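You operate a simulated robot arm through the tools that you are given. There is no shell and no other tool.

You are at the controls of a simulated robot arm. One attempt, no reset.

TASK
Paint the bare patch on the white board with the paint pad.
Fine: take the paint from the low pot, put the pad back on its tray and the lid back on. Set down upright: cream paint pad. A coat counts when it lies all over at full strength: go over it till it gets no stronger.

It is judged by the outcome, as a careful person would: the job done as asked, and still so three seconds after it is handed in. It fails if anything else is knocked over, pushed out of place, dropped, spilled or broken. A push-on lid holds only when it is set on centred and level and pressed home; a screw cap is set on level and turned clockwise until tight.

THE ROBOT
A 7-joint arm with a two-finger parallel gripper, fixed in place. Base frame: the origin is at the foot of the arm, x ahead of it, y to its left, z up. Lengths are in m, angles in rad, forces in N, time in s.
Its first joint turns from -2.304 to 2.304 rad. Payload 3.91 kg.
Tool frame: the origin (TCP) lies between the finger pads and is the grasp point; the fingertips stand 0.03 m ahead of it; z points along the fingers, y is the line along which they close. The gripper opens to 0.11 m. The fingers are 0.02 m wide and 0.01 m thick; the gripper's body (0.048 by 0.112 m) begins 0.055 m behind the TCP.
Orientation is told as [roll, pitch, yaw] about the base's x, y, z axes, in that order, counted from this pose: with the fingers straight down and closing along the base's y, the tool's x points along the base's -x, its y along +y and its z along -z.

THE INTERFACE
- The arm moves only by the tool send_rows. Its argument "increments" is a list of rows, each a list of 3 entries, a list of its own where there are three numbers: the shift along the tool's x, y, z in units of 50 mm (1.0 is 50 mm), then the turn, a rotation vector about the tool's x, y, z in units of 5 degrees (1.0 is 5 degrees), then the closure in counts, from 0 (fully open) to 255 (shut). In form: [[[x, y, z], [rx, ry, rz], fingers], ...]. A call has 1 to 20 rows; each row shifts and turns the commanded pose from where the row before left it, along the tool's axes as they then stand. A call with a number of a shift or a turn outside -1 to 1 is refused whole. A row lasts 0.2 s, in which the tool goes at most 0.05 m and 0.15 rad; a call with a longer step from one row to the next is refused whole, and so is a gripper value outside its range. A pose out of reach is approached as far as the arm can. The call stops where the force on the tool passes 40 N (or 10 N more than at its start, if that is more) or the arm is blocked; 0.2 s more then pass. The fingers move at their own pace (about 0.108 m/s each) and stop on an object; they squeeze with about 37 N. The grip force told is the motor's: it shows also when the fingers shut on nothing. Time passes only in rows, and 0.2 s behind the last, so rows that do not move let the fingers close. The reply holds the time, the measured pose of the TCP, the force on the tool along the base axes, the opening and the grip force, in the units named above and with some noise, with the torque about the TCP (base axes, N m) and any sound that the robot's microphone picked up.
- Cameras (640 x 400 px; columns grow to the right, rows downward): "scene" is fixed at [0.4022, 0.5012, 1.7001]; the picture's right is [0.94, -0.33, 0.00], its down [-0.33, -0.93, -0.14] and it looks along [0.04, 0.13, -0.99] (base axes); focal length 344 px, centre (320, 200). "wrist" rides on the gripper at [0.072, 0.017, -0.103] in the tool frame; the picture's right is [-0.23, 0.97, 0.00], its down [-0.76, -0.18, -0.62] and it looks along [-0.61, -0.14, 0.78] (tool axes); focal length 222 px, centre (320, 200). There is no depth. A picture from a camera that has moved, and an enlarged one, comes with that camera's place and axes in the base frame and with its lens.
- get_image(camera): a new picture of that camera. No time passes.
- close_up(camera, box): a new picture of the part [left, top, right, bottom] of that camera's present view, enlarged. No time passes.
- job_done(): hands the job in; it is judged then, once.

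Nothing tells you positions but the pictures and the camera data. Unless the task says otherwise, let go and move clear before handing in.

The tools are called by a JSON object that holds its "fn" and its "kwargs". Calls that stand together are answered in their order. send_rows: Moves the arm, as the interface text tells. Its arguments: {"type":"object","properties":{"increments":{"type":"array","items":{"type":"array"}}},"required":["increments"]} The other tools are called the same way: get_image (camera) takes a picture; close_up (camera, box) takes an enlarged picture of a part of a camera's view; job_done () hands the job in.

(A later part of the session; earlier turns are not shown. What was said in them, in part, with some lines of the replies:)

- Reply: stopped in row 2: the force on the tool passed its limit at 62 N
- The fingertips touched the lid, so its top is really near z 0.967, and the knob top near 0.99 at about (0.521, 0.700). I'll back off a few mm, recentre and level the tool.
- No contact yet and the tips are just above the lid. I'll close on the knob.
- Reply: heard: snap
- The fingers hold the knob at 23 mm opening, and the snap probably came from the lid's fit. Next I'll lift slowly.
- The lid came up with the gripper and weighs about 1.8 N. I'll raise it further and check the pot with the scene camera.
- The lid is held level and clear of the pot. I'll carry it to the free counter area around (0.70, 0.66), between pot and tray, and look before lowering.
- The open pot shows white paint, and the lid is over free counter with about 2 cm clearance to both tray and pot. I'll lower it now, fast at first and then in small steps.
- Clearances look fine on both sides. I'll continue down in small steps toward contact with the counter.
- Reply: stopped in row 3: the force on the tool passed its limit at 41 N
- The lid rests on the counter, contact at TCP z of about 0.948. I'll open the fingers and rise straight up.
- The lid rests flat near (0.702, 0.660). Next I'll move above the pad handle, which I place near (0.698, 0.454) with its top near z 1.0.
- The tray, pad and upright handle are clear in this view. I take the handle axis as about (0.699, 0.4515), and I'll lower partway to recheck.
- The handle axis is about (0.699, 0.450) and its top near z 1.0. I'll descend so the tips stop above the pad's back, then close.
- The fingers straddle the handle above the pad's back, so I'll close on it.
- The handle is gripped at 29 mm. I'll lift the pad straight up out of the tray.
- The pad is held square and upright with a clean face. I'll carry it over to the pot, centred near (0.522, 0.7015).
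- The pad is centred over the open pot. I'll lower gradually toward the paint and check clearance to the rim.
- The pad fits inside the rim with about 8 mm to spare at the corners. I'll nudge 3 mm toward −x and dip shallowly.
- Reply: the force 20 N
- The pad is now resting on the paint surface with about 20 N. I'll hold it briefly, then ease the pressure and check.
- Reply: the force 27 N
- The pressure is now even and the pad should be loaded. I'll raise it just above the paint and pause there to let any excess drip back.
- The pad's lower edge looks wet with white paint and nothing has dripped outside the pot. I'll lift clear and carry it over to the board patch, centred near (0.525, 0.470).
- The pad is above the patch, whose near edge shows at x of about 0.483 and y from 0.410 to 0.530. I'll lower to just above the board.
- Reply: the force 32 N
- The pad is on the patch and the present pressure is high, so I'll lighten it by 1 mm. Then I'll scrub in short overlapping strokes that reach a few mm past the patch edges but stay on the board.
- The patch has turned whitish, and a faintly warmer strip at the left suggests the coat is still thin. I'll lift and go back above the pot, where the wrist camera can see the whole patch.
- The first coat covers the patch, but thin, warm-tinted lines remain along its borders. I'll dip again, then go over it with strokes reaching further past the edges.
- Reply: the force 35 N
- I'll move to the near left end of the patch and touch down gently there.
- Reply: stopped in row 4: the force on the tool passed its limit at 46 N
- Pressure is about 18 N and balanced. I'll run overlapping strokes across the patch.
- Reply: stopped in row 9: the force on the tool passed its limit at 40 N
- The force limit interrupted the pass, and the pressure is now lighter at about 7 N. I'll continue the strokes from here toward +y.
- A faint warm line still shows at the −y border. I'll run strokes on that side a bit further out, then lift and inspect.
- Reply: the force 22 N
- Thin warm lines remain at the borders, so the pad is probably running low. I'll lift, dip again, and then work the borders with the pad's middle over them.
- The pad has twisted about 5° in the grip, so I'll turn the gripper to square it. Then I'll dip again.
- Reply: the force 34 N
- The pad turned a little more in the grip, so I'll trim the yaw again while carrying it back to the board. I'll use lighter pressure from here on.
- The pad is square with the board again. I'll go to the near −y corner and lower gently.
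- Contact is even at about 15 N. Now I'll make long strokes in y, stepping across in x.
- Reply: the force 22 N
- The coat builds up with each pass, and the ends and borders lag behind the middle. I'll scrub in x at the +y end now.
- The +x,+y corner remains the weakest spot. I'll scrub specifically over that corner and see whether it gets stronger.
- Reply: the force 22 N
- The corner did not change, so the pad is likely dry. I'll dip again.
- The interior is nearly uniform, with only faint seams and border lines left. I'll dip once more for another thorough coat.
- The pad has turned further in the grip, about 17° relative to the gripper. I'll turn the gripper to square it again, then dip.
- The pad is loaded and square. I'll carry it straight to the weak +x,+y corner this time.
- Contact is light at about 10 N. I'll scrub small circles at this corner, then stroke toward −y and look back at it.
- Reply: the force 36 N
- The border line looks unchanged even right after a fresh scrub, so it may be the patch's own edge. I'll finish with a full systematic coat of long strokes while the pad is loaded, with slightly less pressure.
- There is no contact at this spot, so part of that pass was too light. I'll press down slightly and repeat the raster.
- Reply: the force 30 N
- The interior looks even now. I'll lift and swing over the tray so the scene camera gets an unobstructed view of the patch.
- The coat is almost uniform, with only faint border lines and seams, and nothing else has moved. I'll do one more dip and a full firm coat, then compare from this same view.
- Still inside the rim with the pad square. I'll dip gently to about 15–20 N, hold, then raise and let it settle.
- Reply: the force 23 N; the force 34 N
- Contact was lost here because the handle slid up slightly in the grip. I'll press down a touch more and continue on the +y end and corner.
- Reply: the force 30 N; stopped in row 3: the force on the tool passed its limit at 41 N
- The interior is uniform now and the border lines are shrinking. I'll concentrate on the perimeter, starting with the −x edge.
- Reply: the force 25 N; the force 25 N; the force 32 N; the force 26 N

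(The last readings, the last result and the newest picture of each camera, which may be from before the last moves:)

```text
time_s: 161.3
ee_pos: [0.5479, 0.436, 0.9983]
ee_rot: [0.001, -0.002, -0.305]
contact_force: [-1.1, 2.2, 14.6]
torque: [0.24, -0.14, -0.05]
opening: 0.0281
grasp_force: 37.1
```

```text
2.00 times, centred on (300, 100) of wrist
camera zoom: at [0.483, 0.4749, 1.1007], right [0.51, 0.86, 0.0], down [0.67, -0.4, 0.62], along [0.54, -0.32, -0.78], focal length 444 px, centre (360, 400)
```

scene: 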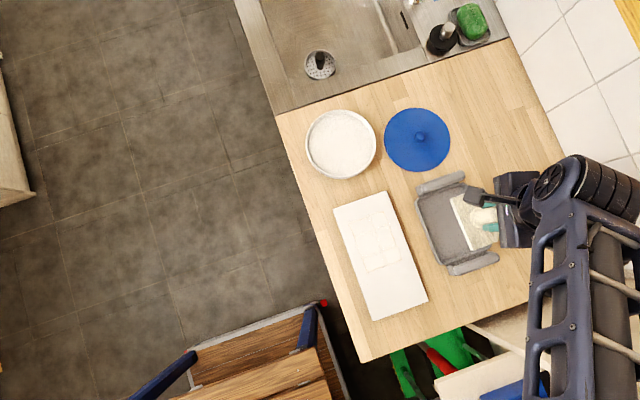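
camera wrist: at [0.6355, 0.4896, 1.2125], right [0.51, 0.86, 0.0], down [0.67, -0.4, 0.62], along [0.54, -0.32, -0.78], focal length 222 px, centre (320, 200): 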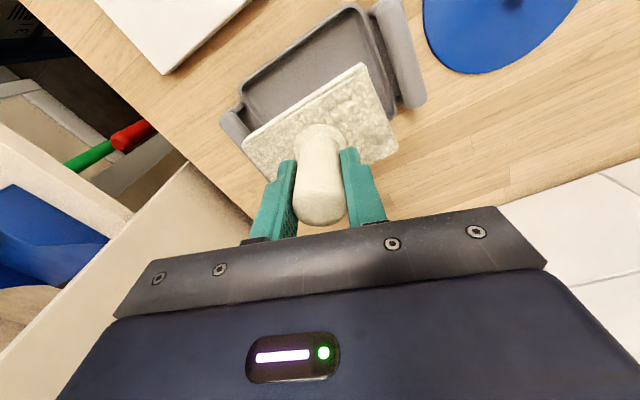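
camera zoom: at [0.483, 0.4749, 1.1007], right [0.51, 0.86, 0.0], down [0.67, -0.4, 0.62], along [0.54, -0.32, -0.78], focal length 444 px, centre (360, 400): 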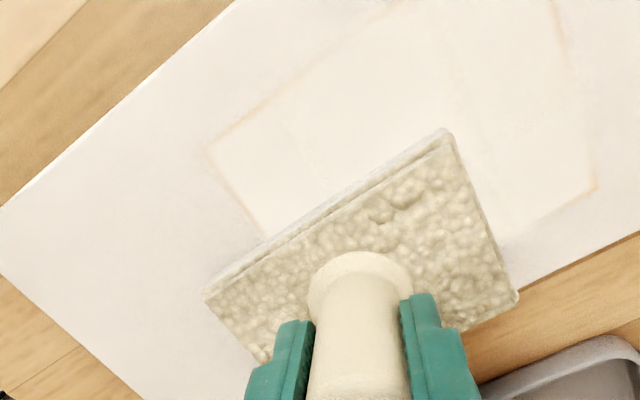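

{"fn": "send_rows", "kwargs": {"increments": [[[-0.035, -0.115, 0], [0, 0, 0], 255], [[0.239, -0.074, 0], [0, 0, 0], 255], [[0.239, -0.074, 0], [0, 0, 0], 255], [[0.239, -0.074, 0], [0, 0, 0], 255], [[0.239, -0.074, 0], [0, 0, 0], 255], [[-0.239, 0.074, 0.002], [0, 0, 0], 255], [[-0.239, 0.074, 0.002], [0, 0, 0], 255], [[-0.239, 0.074, 0], [0, 0, 0], 255], [[-0.239, 0.074, 0], [0, 0, 0], 255], [[0, 0, 0], [0, 0, 0], 255]]}}

{"fn": "send_rows", "kwargs": {"increments": [[[0.239, -0.074, 0], [0, 0, 0], 255], [[0.239, -0.074, 0], [0, 0, 0], 255], [[0.239, -0.074, 0], [0, 0, 0], 255], [[0.239, -0.074, 0], [0, 0, 0], 255], [[0.0885, 0.2866, 0], [0, 0, 0], 255], [[-0.239, 0.074, 0.0], [0, 0, 0], 255], [[-0.239, 0.074, 0.0], [0, 0, 0], 255], [[-0.239, 0.074, 0], [0, 0, 0], 255], [[-0.239, 0.074, 0], [0, 0, 0], 255], [[0, 0, 0], [0, 0, 0], 255]]}}

```text
time_s: 163.5
ee_pos: [0.5452, 0.4308, 0.9973]
ee_rot: [0.0, -0.002, -0.303]
contact_force: [-9.5, 1.0, 26.5]
torque: [0.03, 0.54, 0.0]
opening: 0.0279
grasp_force: 37.0
```

```text
time_s: 164.7
ee_pos: [0.4982, 0.4409, 0.9987]
ee_rot: [-0.001, -0.003, -0.302]
contact_force: [-1.1, 0.9, 8.5]
torque: [0.35, -0.13, 0.04]
opening: 0.0281
grasp_force: 37.3
stopped in row 5: the force on the tool passed its limit at 43 N (the readings are from after the stop); the commanded pose is now the measured one
```

Now I'll lift and check from the same scene view as before.

{"fn": "send_rows", "kwargs": {"increments": [[[0, 0, -0.3], [0, 0, 0], 255], [[0, 0, -0.6], [0, 0, 0], 255], [[0, 0, -0.7], [0, 0, 0], 255], [[0, 0, -0.6], [0, 0, 0], 255], [[-0.541, 0.2, 0], [0, 0, 0], 255], [[-0.541, 0.2, 0], [0, 0, 0], 255], [[-0.541, 0.2, 0], [0, 0, 0], 255], [[-0.541, 0.2, 0], [0, 0, 0], 255], [[-0.541, 0.2, 0], [0, 0, 0], 255], [[-0.541, 0.2, 0], [0, 0, 0], 255], [[-0.541, 0.2, 0], [0, 0, 0], 255], [[0, 0, 0], [0, 0, 0], 255]]}}

{"fn": "close_up", "kwargs": {"camera": "scene", "box": [340, 205, 410, 280]}}

{"fn": "get_image", "kwargs": {"camera": "scene"}}

{"fn": "close_up", "kwargs": {"camera": "scene", "box": [345, 208, 385, 240]}}

{"fn": "close_up", "kwargs": {"camera": "scene", "box": [365, 240, 405, 275]}}

```text
time_s: 167.3
ee_pos: [0.699, 0.4506, 1.1063]
ee_rot: [0.0, 0.001, -0.303]
contact_force: [-0.5, -0.4, -0.2]
torque: [0.0, 0.01, 0.02]
opening: 0.0279
grasp_force: 37.1
```

```text
5.33 times, centred on (375, 242) of scene
camera zoom: at [0.4022, 0.5012, 1.7001], right [0.94, -0.33, 0.0], down [-0.33, -0.93, -0.14], along [0.04, 0.13, -0.99], focal length 1837 px, centre (27, -27)
```

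zoom: 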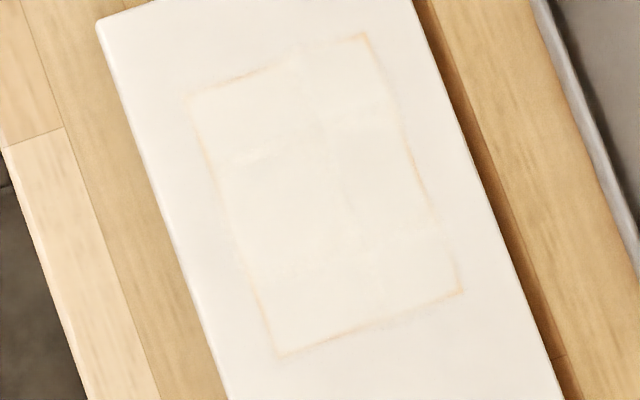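

```text
taken
```

scene: 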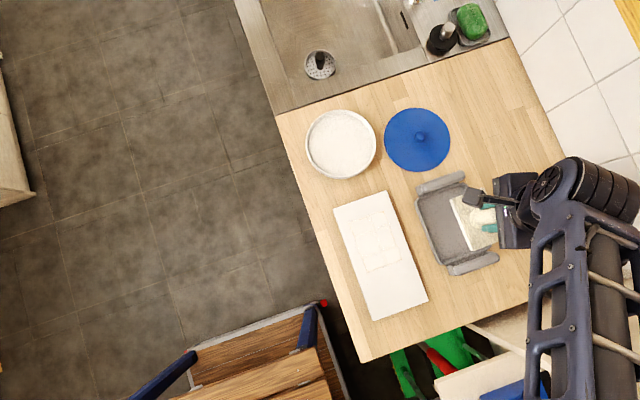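

```text
12.50 times, centred on (365, 224) of scene
camera zoom: at [0.4022, 0.5012, 1.7001], right [0.94, -0.33, 0.0], down [-0.33, -0.93, -0.14], along [0.04, 0.13, -0.99], focal length 4306 px, centre (-242, -100)
```

zoom: 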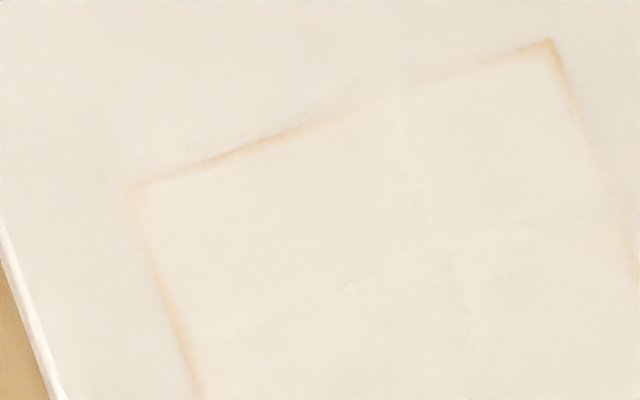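

```text
11.43 times, centred on (385, 258) of scene
camera zoom: at [0.4022, 0.5012, 1.7001], right [0.94, -0.33, 0.0], down [-0.33, -0.93, -0.14], along [0.04, 0.13, -0.99], focal length 3937 px, centre (-423, -457)
```

zoom: 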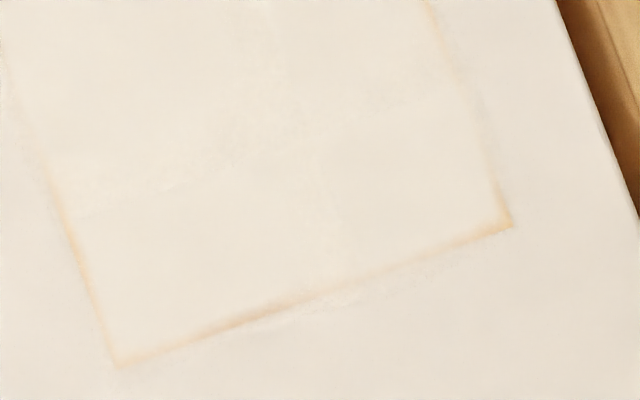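

Compared with the previous check, nothing has changed: the coat is even all over, and the thin outline stays the same however often I go over it. Next is putting the pad back, so I'll check its alignment over the tray.

{"fn": "close_up", "kwargs": {"camera": "scene", "box": [400, 160, 520, 285]}}

{"fn": "close_up", "kwargs": {"camera": "wrist", "box": [180, 0, 460, 220]}}

```text
3.20 times, centred on (460, 222) of scene
camera zoom: at [0.4022, 0.5012, 1.7001], right [0.94, -0.33, 0.0], down [-0.33, -0.93, -0.14], along [0.04, 0.13, -0.99], focal length 1102 px, centre (-128, 128)
```

zoom: 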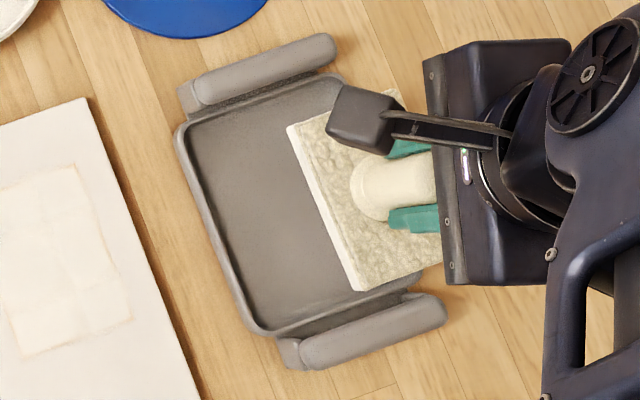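

```text
1.82 times, centred on (320, 110) of wrist
camera zoom: at [0.635, 0.4885, 1.209], right [0.51, 0.86, 0.0], down [0.67, -0.4, 0.62], along [0.54, -0.32, -0.78], focal length 404 px, centre (320, 364)
```

zoom: 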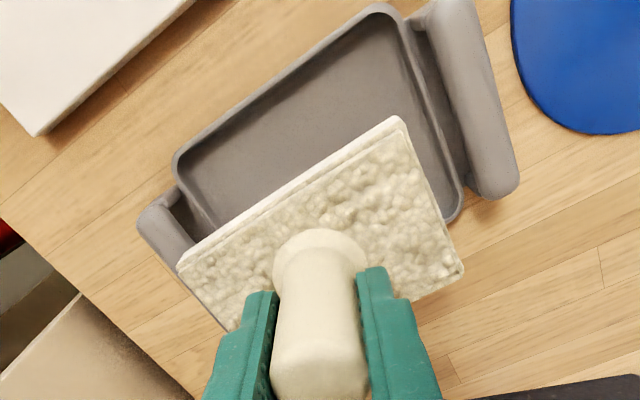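

The pad lines up with the tray within about a degree and is centred over it. I'll lower it in.

{"fn": "send_rows", "kwargs": {"increments": [[[0, 0.02, 0.4], [0, 0, 0], 255], [[0, 0, 0.6], [0, 0, 0], 255], [[0, 0, 0.6], [0, 0, 0], 255], [[0, 0, 0.4], [0, 0, 0], 255], [[0, 0, 0], [0, 0, 0], 255]]}}

{"fn": "get_image", "kwargs": {"camera": "wrist"}}

{"fn": "close_up", "kwargs": {"camera": "scene", "box": [400, 160, 520, 285]}}

```text
time_s: 168.5
ee_pos: [0.6985, 0.4516, 1.0067]
ee_rot: [-0.003, 0.001, -0.301]
contact_force: [-0.5, 0.1, -0.8]
torque: [0.02, 0.01, -0.01]
opening: 0.0281
grasp_force: 37.7
```

```text
taken
camera wrist: at [0.6341, 0.4902, 1.11], right [0.51, 0.86, 0.0], down [0.67, -0.4, 0.62], along [0.54, -0.32, -0.78], focal length 222 px, centre (320, 200)
```

wrist: 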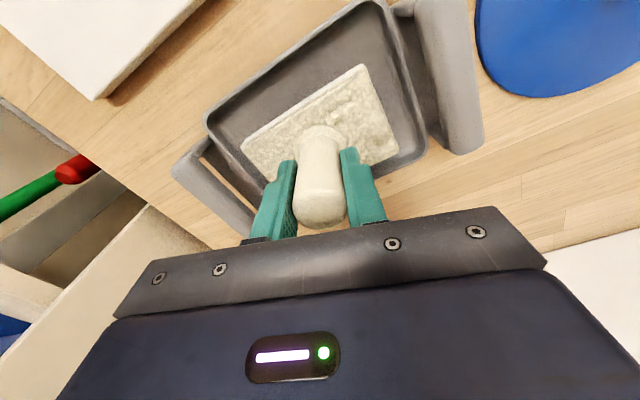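

```text
3.20 times, centred on (460, 222) of scene
camera zoom: at [0.4022, 0.5012, 1.7001], right [0.94, -0.33, 0.0], down [-0.33, -0.93, -0.14], along [0.04, 0.13, -0.99], focal length 1102 px, centre (-128, 128)
```

zoom: 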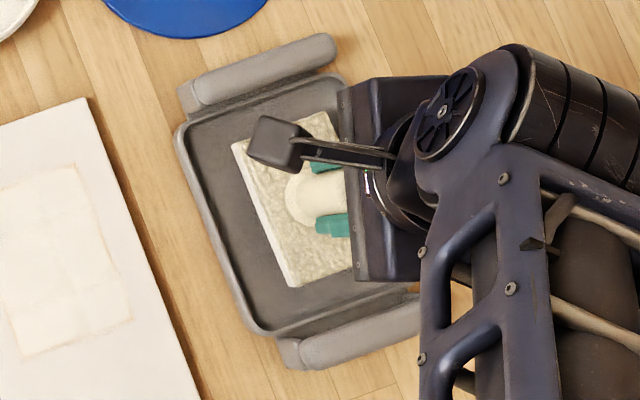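

{"fn": "send_rows", "kwargs": {"increments": [[[-0.01, 0, 0.2], [0, 0, 0], 255], [[0, 0, 0.1], [0, 0, 0], 255], [[0, 0, 0.06], [0, 0, 0], 255], [[0, 0, 0], [0, 0, 0], 255]]}}

```text
time_s: 169.5
ee_pos: [0.6981, 0.4497, 0.9875]
ee_rot: [-0.001, -0.001, -0.303]
contact_force: [0.7, 0.3, -1.2]
torque: [0.04, 0.01, 0.0]
opening: 0.0282
grasp_force: 36.9
```

{"fn": "send_rows", "kwargs": {"increments": [[[0, 0, 0.04], [0, 0, 0], 255], [[0, 0, 0.03], [0, 0, 0], 255], [[0, 0, 0], [0, 0, 0], 255]]}}

```text
time_s: 170.3
ee_pos: [0.6988, 0.4517, 0.9866]
ee_rot: [-0.002, -0.001, -0.304]
contact_force: [-0.1, -0.2, -0.7]
torque: [0.01, 0.0, -0.02]
opening: 0.0278
grasp_force: 37.5
```

{"fn": "send_rows", "kwargs": {"increments": [[[0, 0, 0.03], [0, 0, 0], 255], [[0, 0, 0.03], [0, 0, 0], 255], [[0, 0, 0], [0, 0, 0], 255]]}}

```text
time_s: 171.1
ee_pos: [0.6996, 0.451, 0.9835]
ee_rot: [-0.001, -0.002, -0.303]
contact_force: [-0.3, -1.0, 20.4]
torque: [0.01, -0.02, -0.02]
opening: 0.0278
grasp_force: 36.7
```

The pad is resting flat in the tray. I'll ease the pressure, open the fingers and rise straight up.

{"fn": "send_rows", "kwargs": {"increments": [[[0, 0, -0.02], [0, 0, 0], 255], [[0, 0, 0], [0, 0, 0], 255], [[0, 0, 0], [0, 0, 0], 120], [[0, 0, 0], [0, 0, 0], 100], [[0, 0, 0], [0, 0, 0], 100], [[0, 0, -0.2], [0, 0, 0], 100], [[0, 0, -0.5], [0, 0, 0], 100], [[0, 0, -0.8], [0, 0, 0], 100], [[0, 0, -0.8], [0, 0, 0], 100], [[0, 0, -0.4], [0, 0, 0], 100], [[0, 0, 0], [0, 0, 0], 100]]}}

{"fn": "get_image", "kwargs": {"camera": "wrist"}}

{"fn": "get_image", "kwargs": {"camera": "scene"}}

```text
time_s: 173.5
ee_pos: [0.6999, 0.4511, 1.1194]
ee_rot: [-0.002, -0.002, -0.304]
contact_force: [0.3, -0.1, -0.1]
torque: [0.02, 0.0, -0.01]
opening: 0.067
grasp_force: 0.1
```

```text
taken
camera wrist: at [0.6349, 0.4904, 1.2218], right [0.51, 0.86, 0.0], down [0.67, -0.4, 0.62], along [0.54, -0.32, -0.78], focal length 222 px, centre (320, 200)
```

wrist: 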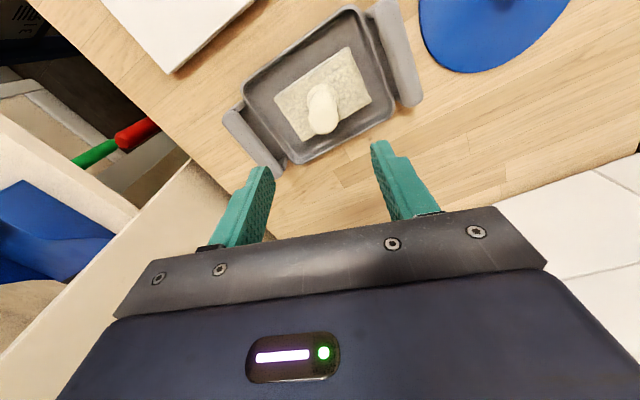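

```text
taken
```

scene: 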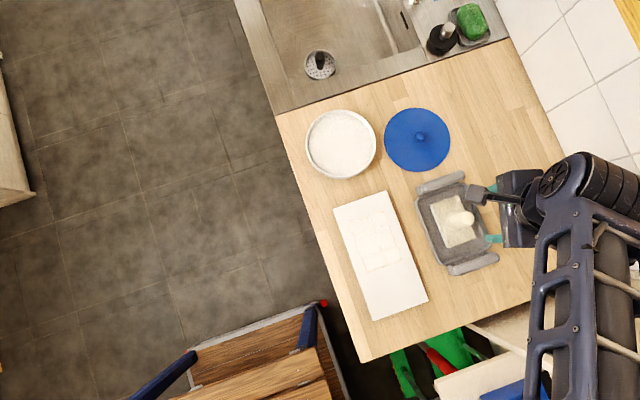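

The pad stands upright in its tray. Before closing the pot I'll square up the gripper and take a close wrist look at the bare-of-obstructions patch.

{"fn": "send_rows", "kwargs": {"increments": [[[0, 0, -0.1], [0, 0, -0.87], 60], [[0, 0, 0], [0, 0, -0.87], 0], [[0, 0, 0], [0, 0, -0.87], 0], [[0, 0, 0], [0, 0, -0.87], 0], [[0.4, 0.06, 0], [0, 0, 0], 0], [[0.6, 0.1, 0], [0, 0, 0], 0], [[0.6, 0.1, 0], [0, 0, 0], 0], [[0.7, 0.1, 0], [0, 0, 0], 0], [[0.7, 0.1, 0], [0, 0, 0], 0], [[0.6, 0.1, 0], [0, 0, 0], 0], [[0, 0, 0], [0, 0, 0], 0]]}}

{"fn": "get_image", "kwargs": {"camera": "wrist"}}

{"fn": "close_up", "kwargs": {"camera": "wrist", "box": [200, 0, 440, 150]}}

```text
time_s: 175.9
ee_pos: [0.5194, 0.4794, 1.123]
ee_rot: [-0.001, 0.0, 0.0]
contact_force: [0.2, -0.6, 0.2]
torque: [0.01, -0.02, 0.01]
opening: 0.1101
grasp_force: 0.1
```

```text
taken
camera wrist: at [0.4468, 0.497, 1.2264], right [0.23, 0.97, 0.0], down [0.76, -0.18, 0.62], along [0.61, -0.14, -0.78], focal length 222 px, centre (320, 200)
```

wrist: 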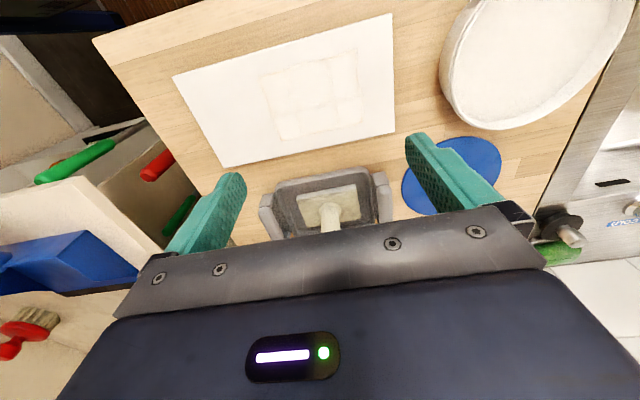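

```text
2.67 times, centred on (320, 75) of wrist
camera zoom: at [0.4468, 0.497, 1.2264], right [0.23, 0.97, 0.0], down [0.76, -0.18, 0.62], along [0.61, -0.14, -0.78], focal length 592 px, centre (320, 533)
```

zoom: 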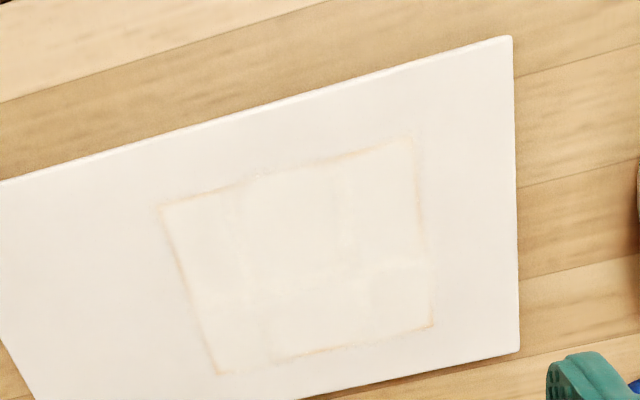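

{"fn": "close_up", "kwargs": {"camera": "wrist", "box": [255, 45, 315, 90]}}

{"fn": "close_up", "kwargs": {"camera": "wrist", "box": [310, 40, 370, 85]}}

{"fn": "close_up", "kwargs": {"camera": "wrist", "box": [260, 90, 370, 145]}}

```text
8.89 times, centred on (285, 68) of wrist
camera zoom: at [0.4468, 0.497, 1.2264], right [0.23, 0.97, 0.0], down [0.76, -0.18, 0.62], along [0.61, -0.14, -0.78], focal length 1974 px, centre (631, 1378)
```

zoom: 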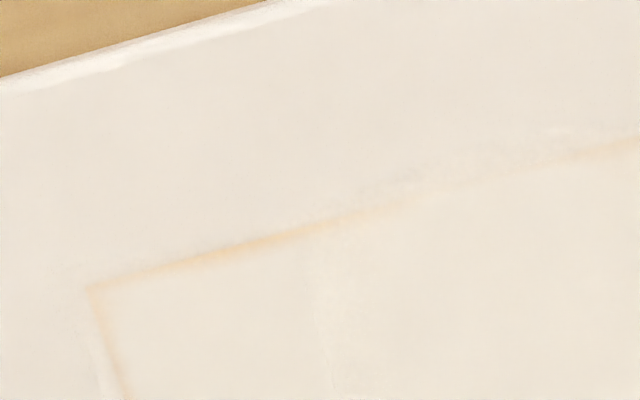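

```text
8.89 times, centred on (340, 62) of wrist
camera zoom: at [0.4468, 0.497, 1.2264], right [0.23, 0.97, 0.0], down [0.76, -0.18, 0.62], along [0.61, -0.14, -0.78], focal length 1974 px, centre (142, 1422)
```

zoom: 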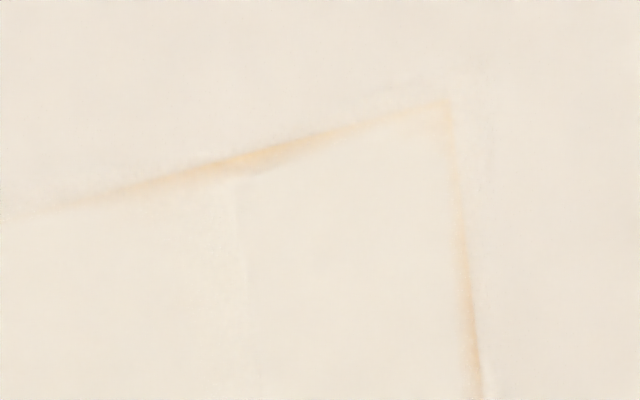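

```text
5.82 times, centred on (315, 118) of wrist
camera zoom: at [0.4468, 0.497, 1.2264], right [0.23, 0.97, 0.0], down [0.76, -0.18, 0.62], along [0.61, -0.14, -0.78], focal length 1292 px, centre (349, 680)
```

zoom: 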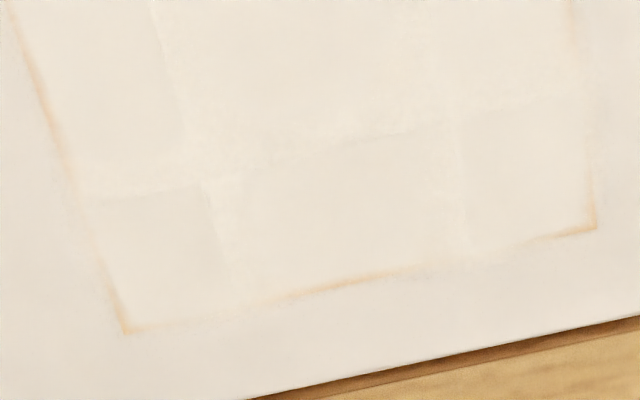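

The coat looks even across the whole patch and did not change with the last full pass, so I consider it finished. Next I'll fetch the lid from (0.702, 0.660).

{"fn": "send_rows", "kwargs": {"increments": [[[-0.3, 0.3, 0], [0, 0, 0], 0], [[-0.47, 0.466, 0], [0, 0, 0], 0], [[-0.47, 0.466, 0], [0, 0, 0], 0], [[-0.47, 0.466, 0], [0, 0, 0], 0], [[-0.47, 0.466, 0], [0, 0, 0], 0], [[-0.47, 0.466, 0], [0, 0, 0], 0], [[-0.47, 0.466, 0], [0, 0, 0], 0], [[-0.47, 0.466, 0.2], [0, 0, 0], 0], [[-0.06, 0.05, 0.5], [0, 0, 0], 0], [[0, 0, 0.4], [0, 0, 0], 0], [[0, 0, 0], [0, 0, 0], 0]]}}

{"fn": "get_image", "kwargs": {"camera": "wrist"}}

{"fn": "close_up", "kwargs": {"camera": "wrist", "box": [200, 30, 440, 180]}}

{"fn": "get_image", "kwargs": {"camera": "scene"}}

```text
time_s: 178.3
ee_pos: [0.7012, 0.6605, 1.0677]
ee_rot: [0.0, 0.001, 0.0]
contact_force: [0.0, -0.7, 0.8]
torque: [0.02, 0.01, -0.02]
opening: 0.1099
grasp_force: 0.1
```

```text
taken
camera wrist: at [0.6298, 0.6777, 1.1701], right [0.23, 0.97, 0.0], down [0.76, -0.18, 0.62], along [0.61, -0.14, -0.78], focal length 222 px, centre (320, 200)
```

wrist: 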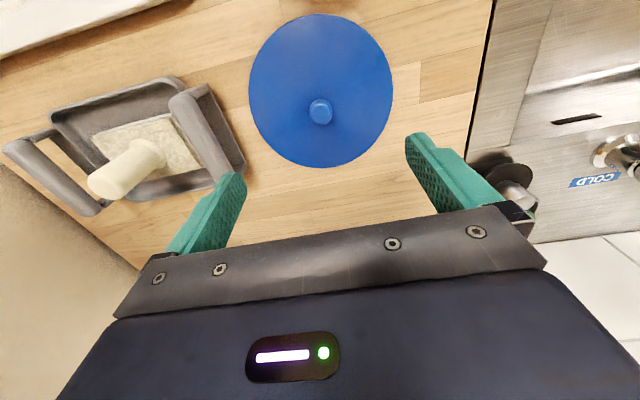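

```text
2.67 times, centred on (320, 105) of wrist
camera zoom: at [0.6298, 0.6777, 1.1701], right [0.23, 0.97, 0.0], down [0.76, -0.18, 0.62], along [0.61, -0.14, -0.78], focal length 592 px, centre (320, 453)
```

zoom: 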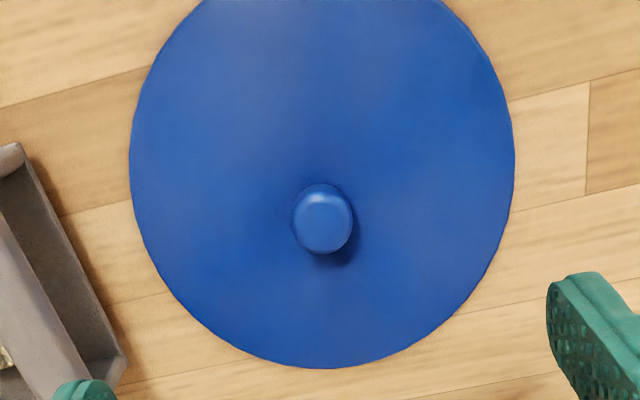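

```text
taken
```

scene: 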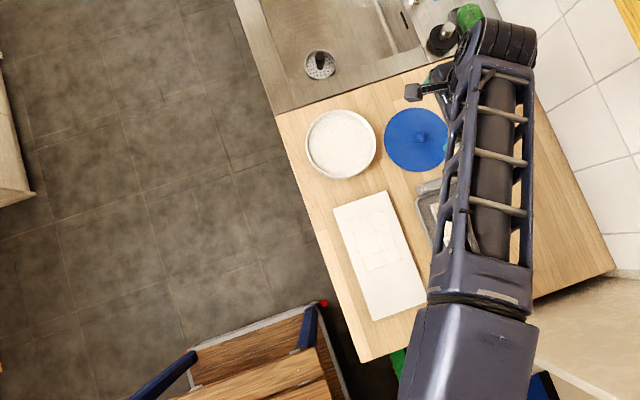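

The knob is centred between the fingers within about 1 mm. I'll lower to the earlier grip height and check.

{"fn": "send_rows", "kwargs": {"increments": [[[0, 0.02, 0.5], [0, 0, 0], 0], [[0, 0, 0.6], [0, 0, 0], 0], [[0, 0, 0.6], [0, 0, 0], 0], [[0, 0, 0.4], [0, 0, 0], 0], [[0, 0, 0.1], [0, 0, 0], 0], [[0, 0, 0], [0, 0, 0], 0]]}}

{"fn": "close_up", "kwargs": {"camera": "wrist", "box": [200, 90, 440, 240]}}

```text
time_s: 179.7
ee_pos: [0.7033, 0.6598, 0.9586]
ee_rot: [-0.002, 0.0, 0.0]
contact_force: [-0.4, -0.9, -0.3]
torque: [-0.01, 0.0, 0.01]
opening: 0.1101
grasp_force: 0.1
```

```text
2.67 times, centred on (320, 165) of wrist
camera zoom: at [0.6299, 0.6777, 1.0606], right [0.23, 0.97, 0.0], down [0.76, -0.18, 0.62], along [0.61, -0.14, -0.78], focal length 592 px, centre (320, 293)
```

zoom: 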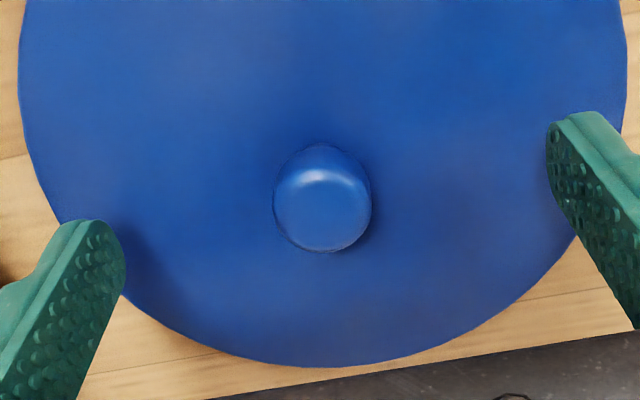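

{"fn": "send_rows", "kwargs": {"increments": [[[0, 0, 0.1], [0, 0, 0], 0], [[0, 0, 0.04], [0, 0, 0], 0], [[0, 0, 0], [0, 0, 0], 0]]}}

```text
time_s: 180.5
ee_pos: [0.7018, 0.6605, 0.9511]
ee_rot: [-0.002, 0.002, 0.0]
contact_force: [0.3, 0.1, 0.0]
torque: [-0.04, -0.01, 0.01]
opening: 0.11
grasp_force: 0.0
```

{"fn": "send_rows", "kwargs": {"increments": [[[0, 0, 0.02], [0, 0, 0], 255], [[0, 0, 0], [0, 0, 0], 255], [[0, 0, 0], [0, 0, 0], 255], [[0, 0, 0], [0, 0, 0], 255]]}}

{"fn": "close_up", "kwargs": {"camera": "wrist", "box": [200, 90, 440, 240]}}

```text
time_s: 181.5
ee_pos: [0.7011, 0.6599, 0.9494]
ee_rot: [-0.002, -0.001, -0.001]
contact_force: [0.5, 0.7, -0.4]
torque: [0.06, 0.01, 0.0]
opening: 0.0229
grasp_force: 37.3
```

```text
2.67 times, centred on (320, 165) of wrist
camera zoom: at [0.6295, 0.6777, 1.053], right [0.23, 0.97, 0.0], down [0.76, -0.18, 0.62], along [0.61, -0.14, -0.78], focal length 592 px, centre (320, 293)
```

zoom: 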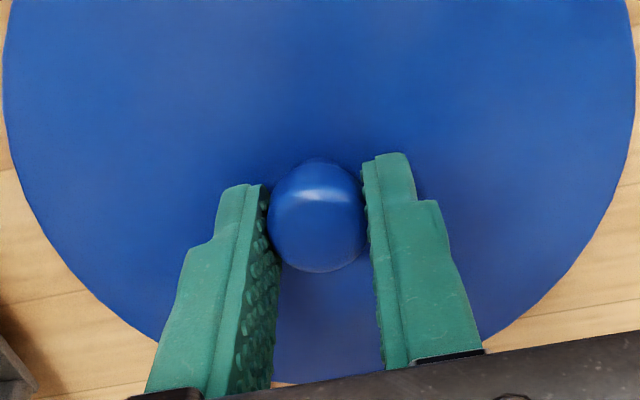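

The knob is gripped as before. I'll lift and carry the lid back over the pot.

{"fn": "send_rows", "kwargs": {"increments": [[[0, 0, -0.1], [0, 0, 0], 255], [[0, 0, -0.3], [0, 0, 0], 255], [[0, 0, -0.6], [0, 0, 0], 255], [[0, 0, -0.7], [0, 0, 0], 255], [[0, 0, -0.7], [0, 0, 0], 255], [[0, 0, -0.6], [0, 0, 0], 255], [[0.3, 0.07, 0], [0, 0, 0], 255], [[0.5, 0.11, 0], [0, 0, 0], 255], [[0.6, 0.14, 0], [0, 0, 0], 255], [[0.6, 0.14, 0], [0, 0, 0], 255], [[0.6, 0.14, 0], [0, 0, 0], 255], [[0.6, 0.14, 0], [0, 0, 0], 255], [[0.38, 0.06, 0], [0, 0, 0], 255], [[0, 0, 0], [0, 0, 0], 255]]}}

{"fn": "get_image", "kwargs": {"camera": "wrist"}}

{"fn": "get_image", "kwargs": {"camera": "scene"}}

```text
time_s: 184.5
ee_pos: [0.522, 0.7001, 1.0994]
ee_rot: [-0.002, 0.002, -0.001]
contact_force: [0.3, -0.3, -1.5]
torque: [0.01, -0.03, 0.0]
opening: 0.023
grasp_force: 36.8
```

```text
taken
camera wrist: at [0.4497, 0.7179, 1.2022], right [0.23, 0.97, 0.0], down [0.76, -0.18, 0.62], along [0.61, -0.14, -0.78], focal length 222 px, centre (320, 200)
```

wrist: 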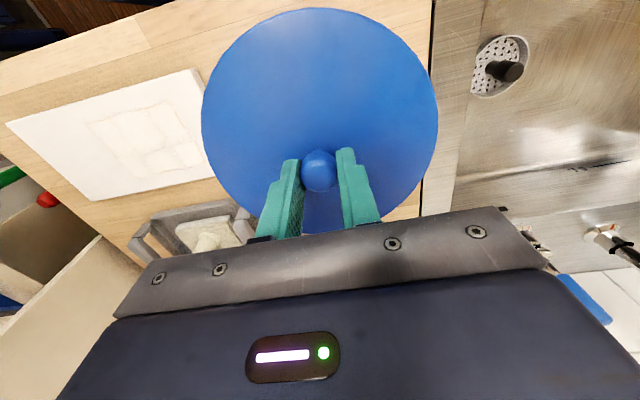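

```text
taken
```

scene: 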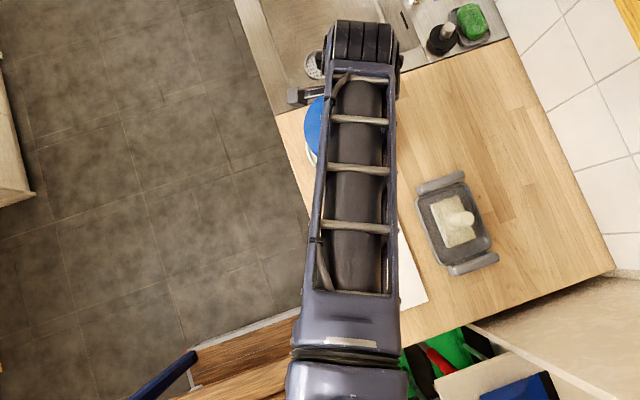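

The lid is back over the pot at the position where I first gripped it. I'll lower to about 2 cm above seating and check.

{"fn": "send_rows", "kwargs": {"increments": [[[0, 0, 0.4], [0, 0, 0], 255], [[0, 0, 0.5], [0, 0, 0], 255], [[0, 0, 0.5], [0, 0, 0], 255], [[0, 0, 0.2], [0, 0, 0], 255], [[0, 0, 0], [0, 0, 0], 255]]}}

{"fn": "get_image", "kwargs": {"camera": "wrist"}}

{"fn": "close_up", "kwargs": {"camera": "scene", "box": [285, 90, 405, 190]}}

```text
time_s: 185.7
ee_pos: [0.5244, 0.7009, 1.0181]
ee_rot: [-0.002, 0.0, 0.001]
contact_force: [0.7, -0.3, -1.5]
torque: [0.01, -0.02, -0.02]
opening: 0.0228
grasp_force: 36.9
```

```text
taken
camera wrist: at [0.4503, 0.7183, 1.122], right [0.23, 0.97, 0.0], down [0.76, -0.18, 0.62], along [0.61, -0.14, -0.78], focal length 222 px, centre (320, 200)
```

wrist: 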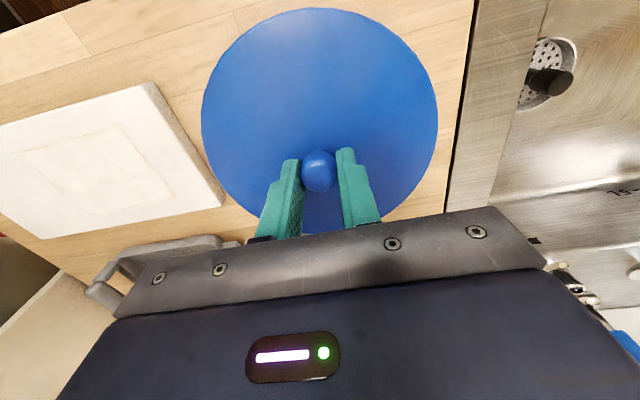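

```text
4.00 times, centred on (345, 140) of scene
camera zoom: at [0.4022, 0.5012, 1.7001], right [0.94, -0.33, 0.0], down [-0.33, -0.93, -0.14], along [0.04, 0.13, -0.99], focal length 1378 px, centre (220, 440)
```

zoom: 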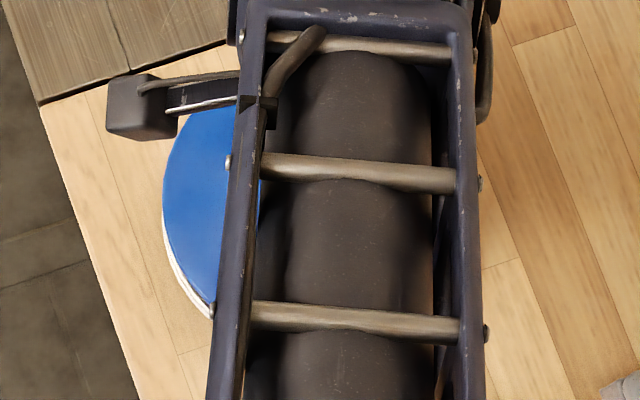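

The lid is level and within about 1 mm of its original place. I'll trim that and lower gently to contact.

{"fn": "send_rows", "kwargs": {"increments": [[[0.016, -0.02, 0.1], [0, 0, 0], 255], [[0, 0, 0.1], [0, 0, 0], 255], [[0, 0, 0.06], [0, 0, 0], 255], [[0, 0, 0], [0, 0, 0], 255]]}}

{"fn": "get_image", "kwargs": {"camera": "wrist"}}

{"fn": "close_up", "kwargs": {"camera": "scene", "box": [295, 90, 375, 190]}}

```text
time_s: 186.7
ee_pos: [0.5218, 0.7, 1.0062]
ee_rot: [0.0, 0.0, 0.0]
contact_force: [0.1, -0.1, -1.9]
torque: [-0.01, 0.02, 0.03]
opening: 0.0228
grasp_force: 37.2
```

```text
taken
camera wrist: at [0.4496, 0.7169, 1.1098], right [0.23, 0.97, 0.0], down [0.76, -0.18, 0.62], along [0.61, -0.14, -0.78], focal length 222 px, centre (320, 200)
```

wrist: 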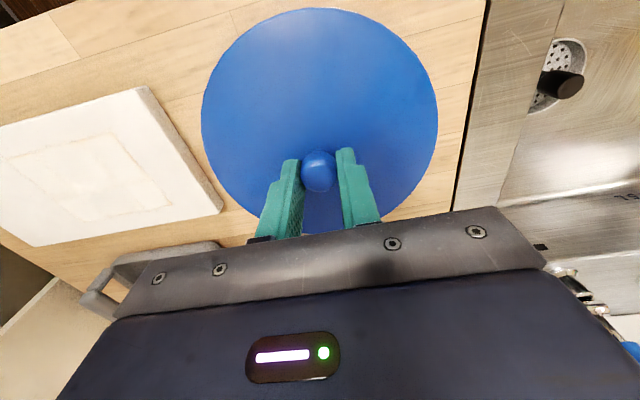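

```text
4.00 times, centred on (335, 140) of scene
camera zoom: at [0.4022, 0.5012, 1.7001], right [0.94, -0.33, 0.0], down [-0.33, -0.93, -0.14], along [0.04, 0.13, -0.99], focal length 1378 px, centre (260, 440)
```

zoom: 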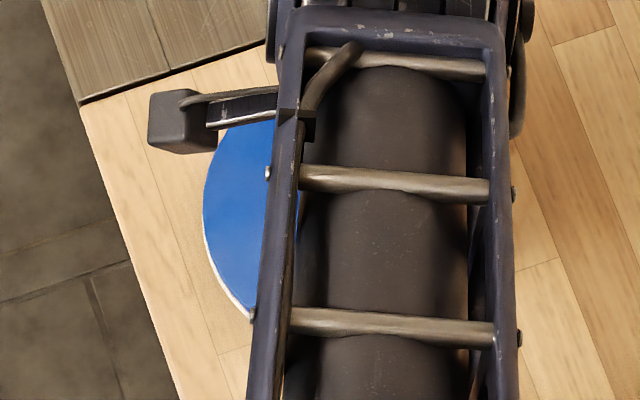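

{"fn": "send_rows", "kwargs": {"increments": [[[0, 0, 0.05], [0, 0, 0], 255], [[0, 0, 0.04], [0, 0, 0], 255], [[0, 0, 0], [0, 0, 0], 255]]}}

```text
time_s: 187.5
ee_pos: [0.522, 0.6989, 1.0023]
ee_rot: [-0.002, 0.001, 0.0]
contact_force: [-0.3, -1.0, -0.8]
torque: [0.03, 0.02, 0.0]
opening: 0.0229
grasp_force: 36.9
```

{"fn": "send_rows", "kwargs": {"increments": [[[0, 0, 0.03], [0, 0, 0], 255], [[0, 0, 0.03], [0, 0, 0], 255], [[0, 0, 0], [0, 0, 0], 255]]}}

```text
time_s: 188.3
ee_pos: [0.5221, 0.7, 0.9997]
ee_rot: [-0.001, 0.0, 0.0]
contact_force: [-2.3, 0.5, 7.3]
torque: [0.04, 0.08, 0.02]
opening: 0.0228
grasp_force: 36.8
```

Contact has begun and the lid is level. I'll press down progressively to seat it.

{"fn": "send_rows", "kwargs": {"increments": [[[0, 0, 0.02], [0, 0, 0], 255], [[0, 0, 0.02], [0, 0, 0], 255], [[0, 0, 0], [0, 0, 0], 255]]}}

```text
time_s: 189.1
ee_pos: [0.5219, 0.7006, 1.0009]
ee_rot: [0.002, -0.001, -0.001]
contact_force: [1.0, 4.6, 34.0]
torque: [0.09, 0.04, -0.01]
opening: 0.0233
grasp_force: 36.8
```

{"fn": "send_rows", "kwargs": {"increments": [[[0, 0, 0.02], [0, 0, 0], 255], [[0, 0, 0], [0, 0, 0], 255]]}}

```text
time_s: 189.5
ee_pos: [0.5225, 0.7011, 0.9989]
ee_rot: [0.004, -0.001, 0.001]
contact_force: [-1.0, 0.3, 5.2]
torque: [-0.01, 0.06, -0.03]
opening: 0.0231
grasp_force: 37.0
stopped in row 2: the force on the tool passed its limit at 46 N (the readings are from after the stop); the commanded pose is now the measured one
```

No click yet, though the lid is at its original height. I'll release, rise, and look at how it sits before pressing on the knob from above.

{"fn": "send_rows", "kwargs": {"increments": [[[0, 0, 0], [-0.04, 0, 0], 180], [[0, 0, 0], [0, 0, 0], 120], [[0, 0, 0], [0, 0, 0], 120], [[0, 0, -0.2], [0, 0, 0], 120], [[0, 0, -0.5], [0, 0, 0], 120], [[0, 0, -0.7], [0, 0, 0], 120], [[0, 0, -0.6], [0, 0, 0], 120], [[0, 0, 0], [0, 0, 0], 120]]}}

{"fn": "get_image", "kwargs": {"camera": "wrist"}}

{"fn": "close_up", "kwargs": {"camera": "wrist", "box": [200, 0, 440, 180]}}

```text
time_s: 191.3
ee_pos: [0.5232, 0.6993, 1.1002]
ee_rot: [0.004, -0.002, 0.002]
contact_force: [-0.2, 0.5, -0.3]
torque: [0.01, 0.02, -0.01]
opening: 0.0582
grasp_force: 0.0
heard: snap
```

```text
taken
camera wrist: at [0.4496, 0.7163, 1.2026], right [0.23, 0.97, 0.01], down [0.76, -0.18, 0.62], along [0.61, -0.14, -0.78], focal length 222 px, centre (320, 200)
```

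wrist: 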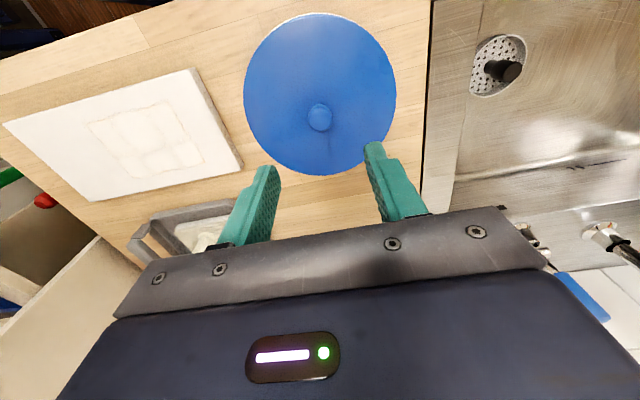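

```text
2.22 times, centred on (320, 90) of wrist
camera zoom: at [0.4496, 0.7163, 1.2026], right [0.23, 0.97, 0.01], down [0.76, -0.18, 0.62], along [0.61, -0.14, -0.78], focal length 494 px, centre (320, 444)
```

zoom: 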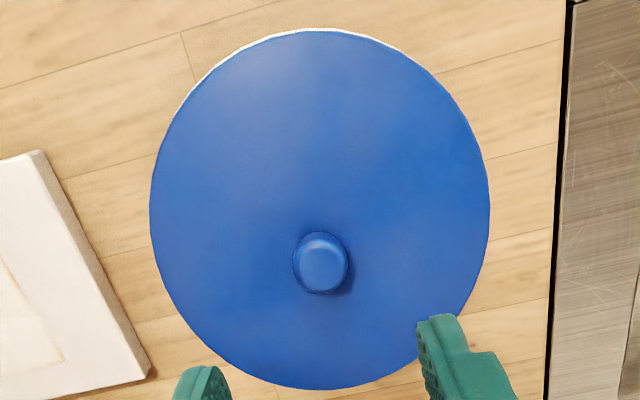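

I heard a snap as I let go, so the lid appears to have caught. It measures level and concentric with the pot to about 1 mm. To be sure it is home, I'll press the knob from above with closed fingers.

{"fn": "send_rows", "kwargs": {"increments": [[[0.02, 0.01, 0], [0.045, 0.02, 0.02], 255], [[0, 0, 0], [0, 0, 0], 255], [[0, 0, 0.5], [0, 0, 0], 255], [[0, 0, 0.5], [0, 0, 0], 255], [[0, 0, 0.2], [0, 0, 0], 255], [[0, 0, 0], [0, 0, 0], 255]]}}

{"fn": "close_up", "kwargs": {"camera": "wrist", "box": [200, 60, 440, 220]}}

```text
time_s: 192.7
ee_pos: [0.5218, 0.7009, 1.0393]
ee_rot: [0.001, 0.001, -0.001]
contact_force: [0.4, -0.3, 0.1]
torque: [0.02, -0.01, 0.01]
opening: 0.0001
grasp_force: 37.3
```

```text
2.50 times, centred on (320, 140) of wrist
camera zoom: at [0.4485, 0.7175, 1.1421], right [0.23, 0.97, 0.0], down [0.76, -0.18, 0.62], along [0.61, -0.14, -0.78], focal length 555 px, centre (320, 350)
```

zoom: 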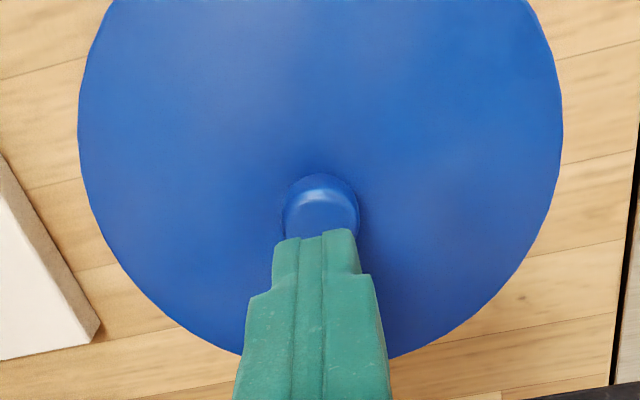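

{"fn": "send_rows", "kwargs": {"increments": [[[0.05, 0, 0.2], [0, 0, 0], 255], [[0, 0, 0.1], [0, 0, 0], 255], [[0, 0, 0.06], [0, 0, 0], 255], [[0, 0, 0], [0, 0, 0], 255]]}}

```text
time_s: 193.7
ee_pos: [0.5187, 0.7004, 1.0219]
ee_rot: [0.003, 0.0, -0.003]
contact_force: [0.7, -1.5, 10.1]
torque: [-0.03, -0.03, 0.0]
opening: 0.0002
grasp_force: 37.3
```

{"fn": "send_rows", "kwargs": {"increments": [[[0, 0, 0.02], [0, 0, 0], 255], [[0, 0, 0.02], [0, 0, 0], 255], [[0, 0, 0], [0, 0, 0], 255]]}}

```text
time_s: 194.5
ee_pos: [0.5185, 0.7011, 1.0218]
ee_rot: [0.005, -0.002, 0.0]
contact_force: [4.6, -0.7, 37.5]
torque: [0.03, -0.12, 0.0]
opening: 0.0002
grasp_force: 36.8
```

{"fn": "send_rows", "kwargs": {"increments": [[[0, 0, 0.015], [0, 0, 0], 255], [[0, 0, 0], [0, 0, 0], 255]]}}

```text
time_s: 195.0
ee_pos: [0.5191, 0.7007, 1.0214]
ee_rot: [0.005, -0.004, -0.001]
contact_force: [-1.1, -4.0, 10.3]
torque: [-0.13, 0.09, 0.05]
opening: 0.0
grasp_force: 37.0
stopped in row 2: the force on the tool passed its limit at 48 N (the readings are from after the stop); the commanded pose is now the measured one
```

The lid did not move under 48 N, so it is home. I'll rise clear and back away, then look everything over.

{"fn": "send_rows", "kwargs": {"increments": [[[0, 0, -0.2], [0, 0, 0], 255], [[0, 0, -0.6], [0.05, 0.04, 0], 255], [[0, 0, -0.8], [0, 0, 0], 200], [[0, 0, -0.9], [0, 0, 0], 100], [[0, 0, -0.9], [0, 0, 0], 0], [[0.5, -0.5, -0.4], [0, 0, 0], 0], [[0.6, -0.5, -0.4], [0, 0, 0], 0], [[0.6, -0.5, -0.2], [0, 0, 0], 0], [[0.6, -0.5, -0.2], [0, 0, 0], 0], [[0.6, -0.5, 0], [0, 0, 0], 0], [[0.5, -0.3, 0], [0, 0, 0], 0], [[0, 0, 0], [0, 0, 0], 0]]}}

{"fn": "get_image", "kwargs": {"camera": "wrist"}}

{"fn": "get_image", "kwargs": {"camera": "scene"}}

{"fn": "close_up", "kwargs": {"camera": "scene", "box": [285, 90, 405, 190]}}

{"fn": "close_up", "kwargs": {"camera": "scene", "box": [320, 170, 520, 330]}}

```text
time_s: 197.6
ee_pos: [0.3485, 0.5612, 1.2515]
ee_rot: [-0.001, 0.002, -0.001]
contact_force: [-0.4, -0.3, 0.3]
torque: [0.01, 0.03, 0.0]
opening: 0.1099
grasp_force: 0.1
```

```text
taken
camera wrist: at [0.276, 0.5782, 1.3541], right [0.23, 0.97, 0.0], down [0.76, -0.18, 0.62], along [0.61, -0.14, -0.78], focal length 222 px, centre (320, 200)
```

wrist: 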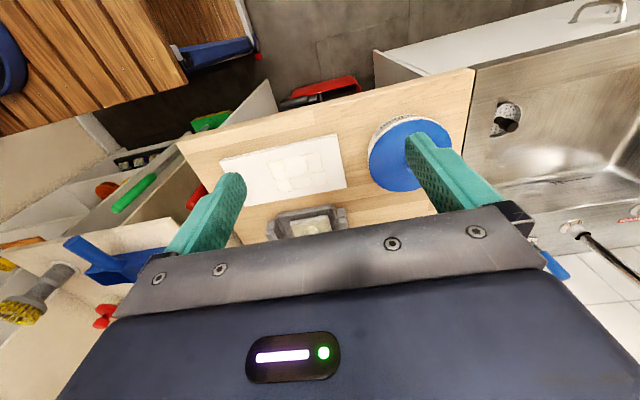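

```text
taken
```

scene: 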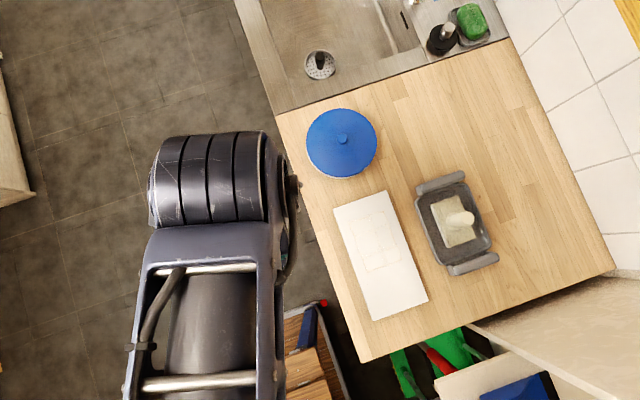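

```text
4.00 times, centred on (345, 140) of scene
camera zoom: at [0.4022, 0.5012, 1.7001], right [0.94, -0.33, 0.0], down [-0.33, -0.93, -0.14], along [0.04, 0.13, -0.99], focal length 1378 px, centre (220, 440)
```

zoom: 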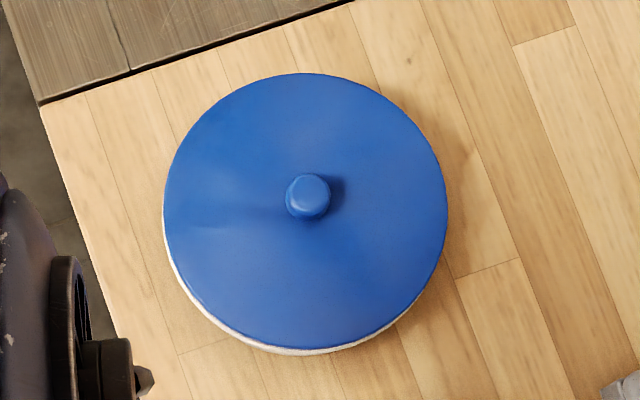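

```text
2.50 times, centred on (420, 250) of scene
camera zoom: at [0.4022, 0.5012, 1.7001], right [0.94, -0.33, 0.0], down [-0.33, -0.93, -0.14], along [0.04, 0.13, -0.99], focal length 861 px, centre (70, 75)
```

zoom: 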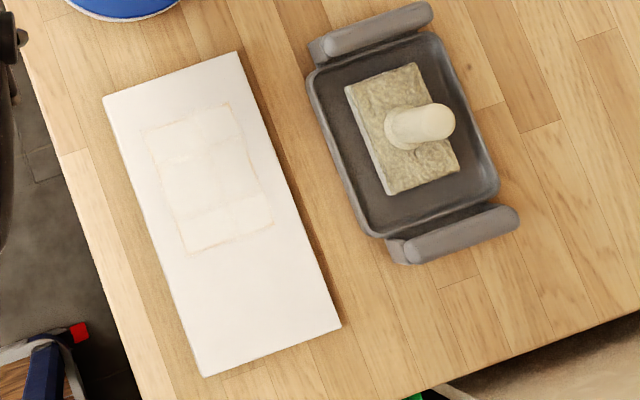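

The lid is on and concentric, the pad is upright in its tray and nothing else has moved. Before handing in I'll study the patch tone once more at high zoom.

{"fn": "close_up", "kwargs": {"camera": "scene", "box": [340, 205, 410, 280]}}

{"fn": "close_up", "kwargs": {"camera": "scene", "box": [355, 235, 405, 275]}}

{"fn": "close_up", "kwargs": {"camera": "wrist", "box": [210, 130, 355, 210]}}

```text
5.33 times, centred on (375, 242) of scene
camera zoom: at [0.4022, 0.5012, 1.7001], right [0.94, -0.33, 0.0], down [-0.33, -0.93, -0.14], along [0.04, 0.13, -0.99], focal length 1837 px, centre (27, -27)
```

zoom: 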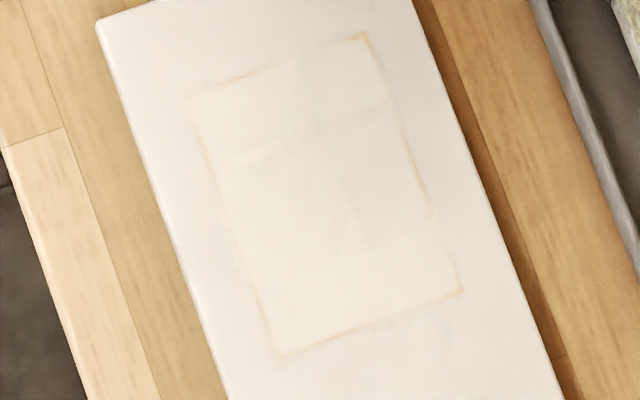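

```text
10.00 times, centred on (380, 255) of scene
camera zoom: at [0.4022, 0.5012, 1.7001], right [0.94, -0.33, 0.0], down [-0.33, -0.93, -0.14], along [0.04, 0.13, -0.99], focal length 3445 px, centre (-280, -350)
```

zoom: 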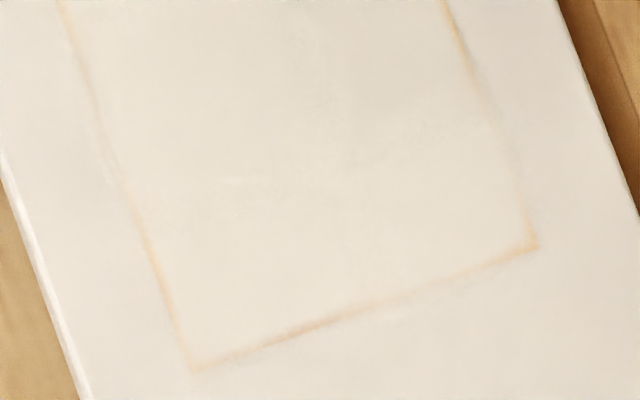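

```text
4.41 times, centred on (282, 170) of wrist
camera zoom: at [0.276, 0.5782, 1.3541], right [0.23, 0.97, 0.0], down [0.76, -0.18, 0.62], along [0.61, -0.14, -0.78], focal length 980 px, centre (486, 332)
```

zoom: 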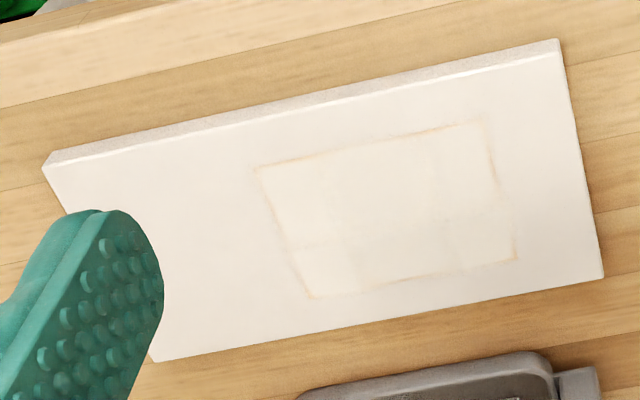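

The patch has one even tone with no bare wood inside it. The lid is snapped on, the pad stands upright in its tray, there are no drips, and the arm is clear. I'm handing the job in.

{"fn": "job_done", "kwargs": {}}

```text
The job is handed in.
```

I've handed the job in. The bare patch is painted, the cream pad is back upright on its tray, and the lid is back on the low pot. I haven't seen the judging result.

- **Coat:** I dipped the pad five times and went over the patch after each dip, running past every edge. The inside is an even off-white, and the last full round made no visible difference. A thin, faint warm line still shows around the patch border. It stayed the same however often I went over it, so I took it to be the patch's own edge rather than thin paint.
- **Lid:** I heard a snap as I let go of it. Pressing the knob with 48 N afterwards moved it no further, and it sits level and within about 1 mm of where it started.
- **Everything else:** I saw no drips. The board, pot and tray are where they began, and the arm is clear. The pad twisted somewhat in the grip while painting, so I turned the gripper to set it back square in the tray.
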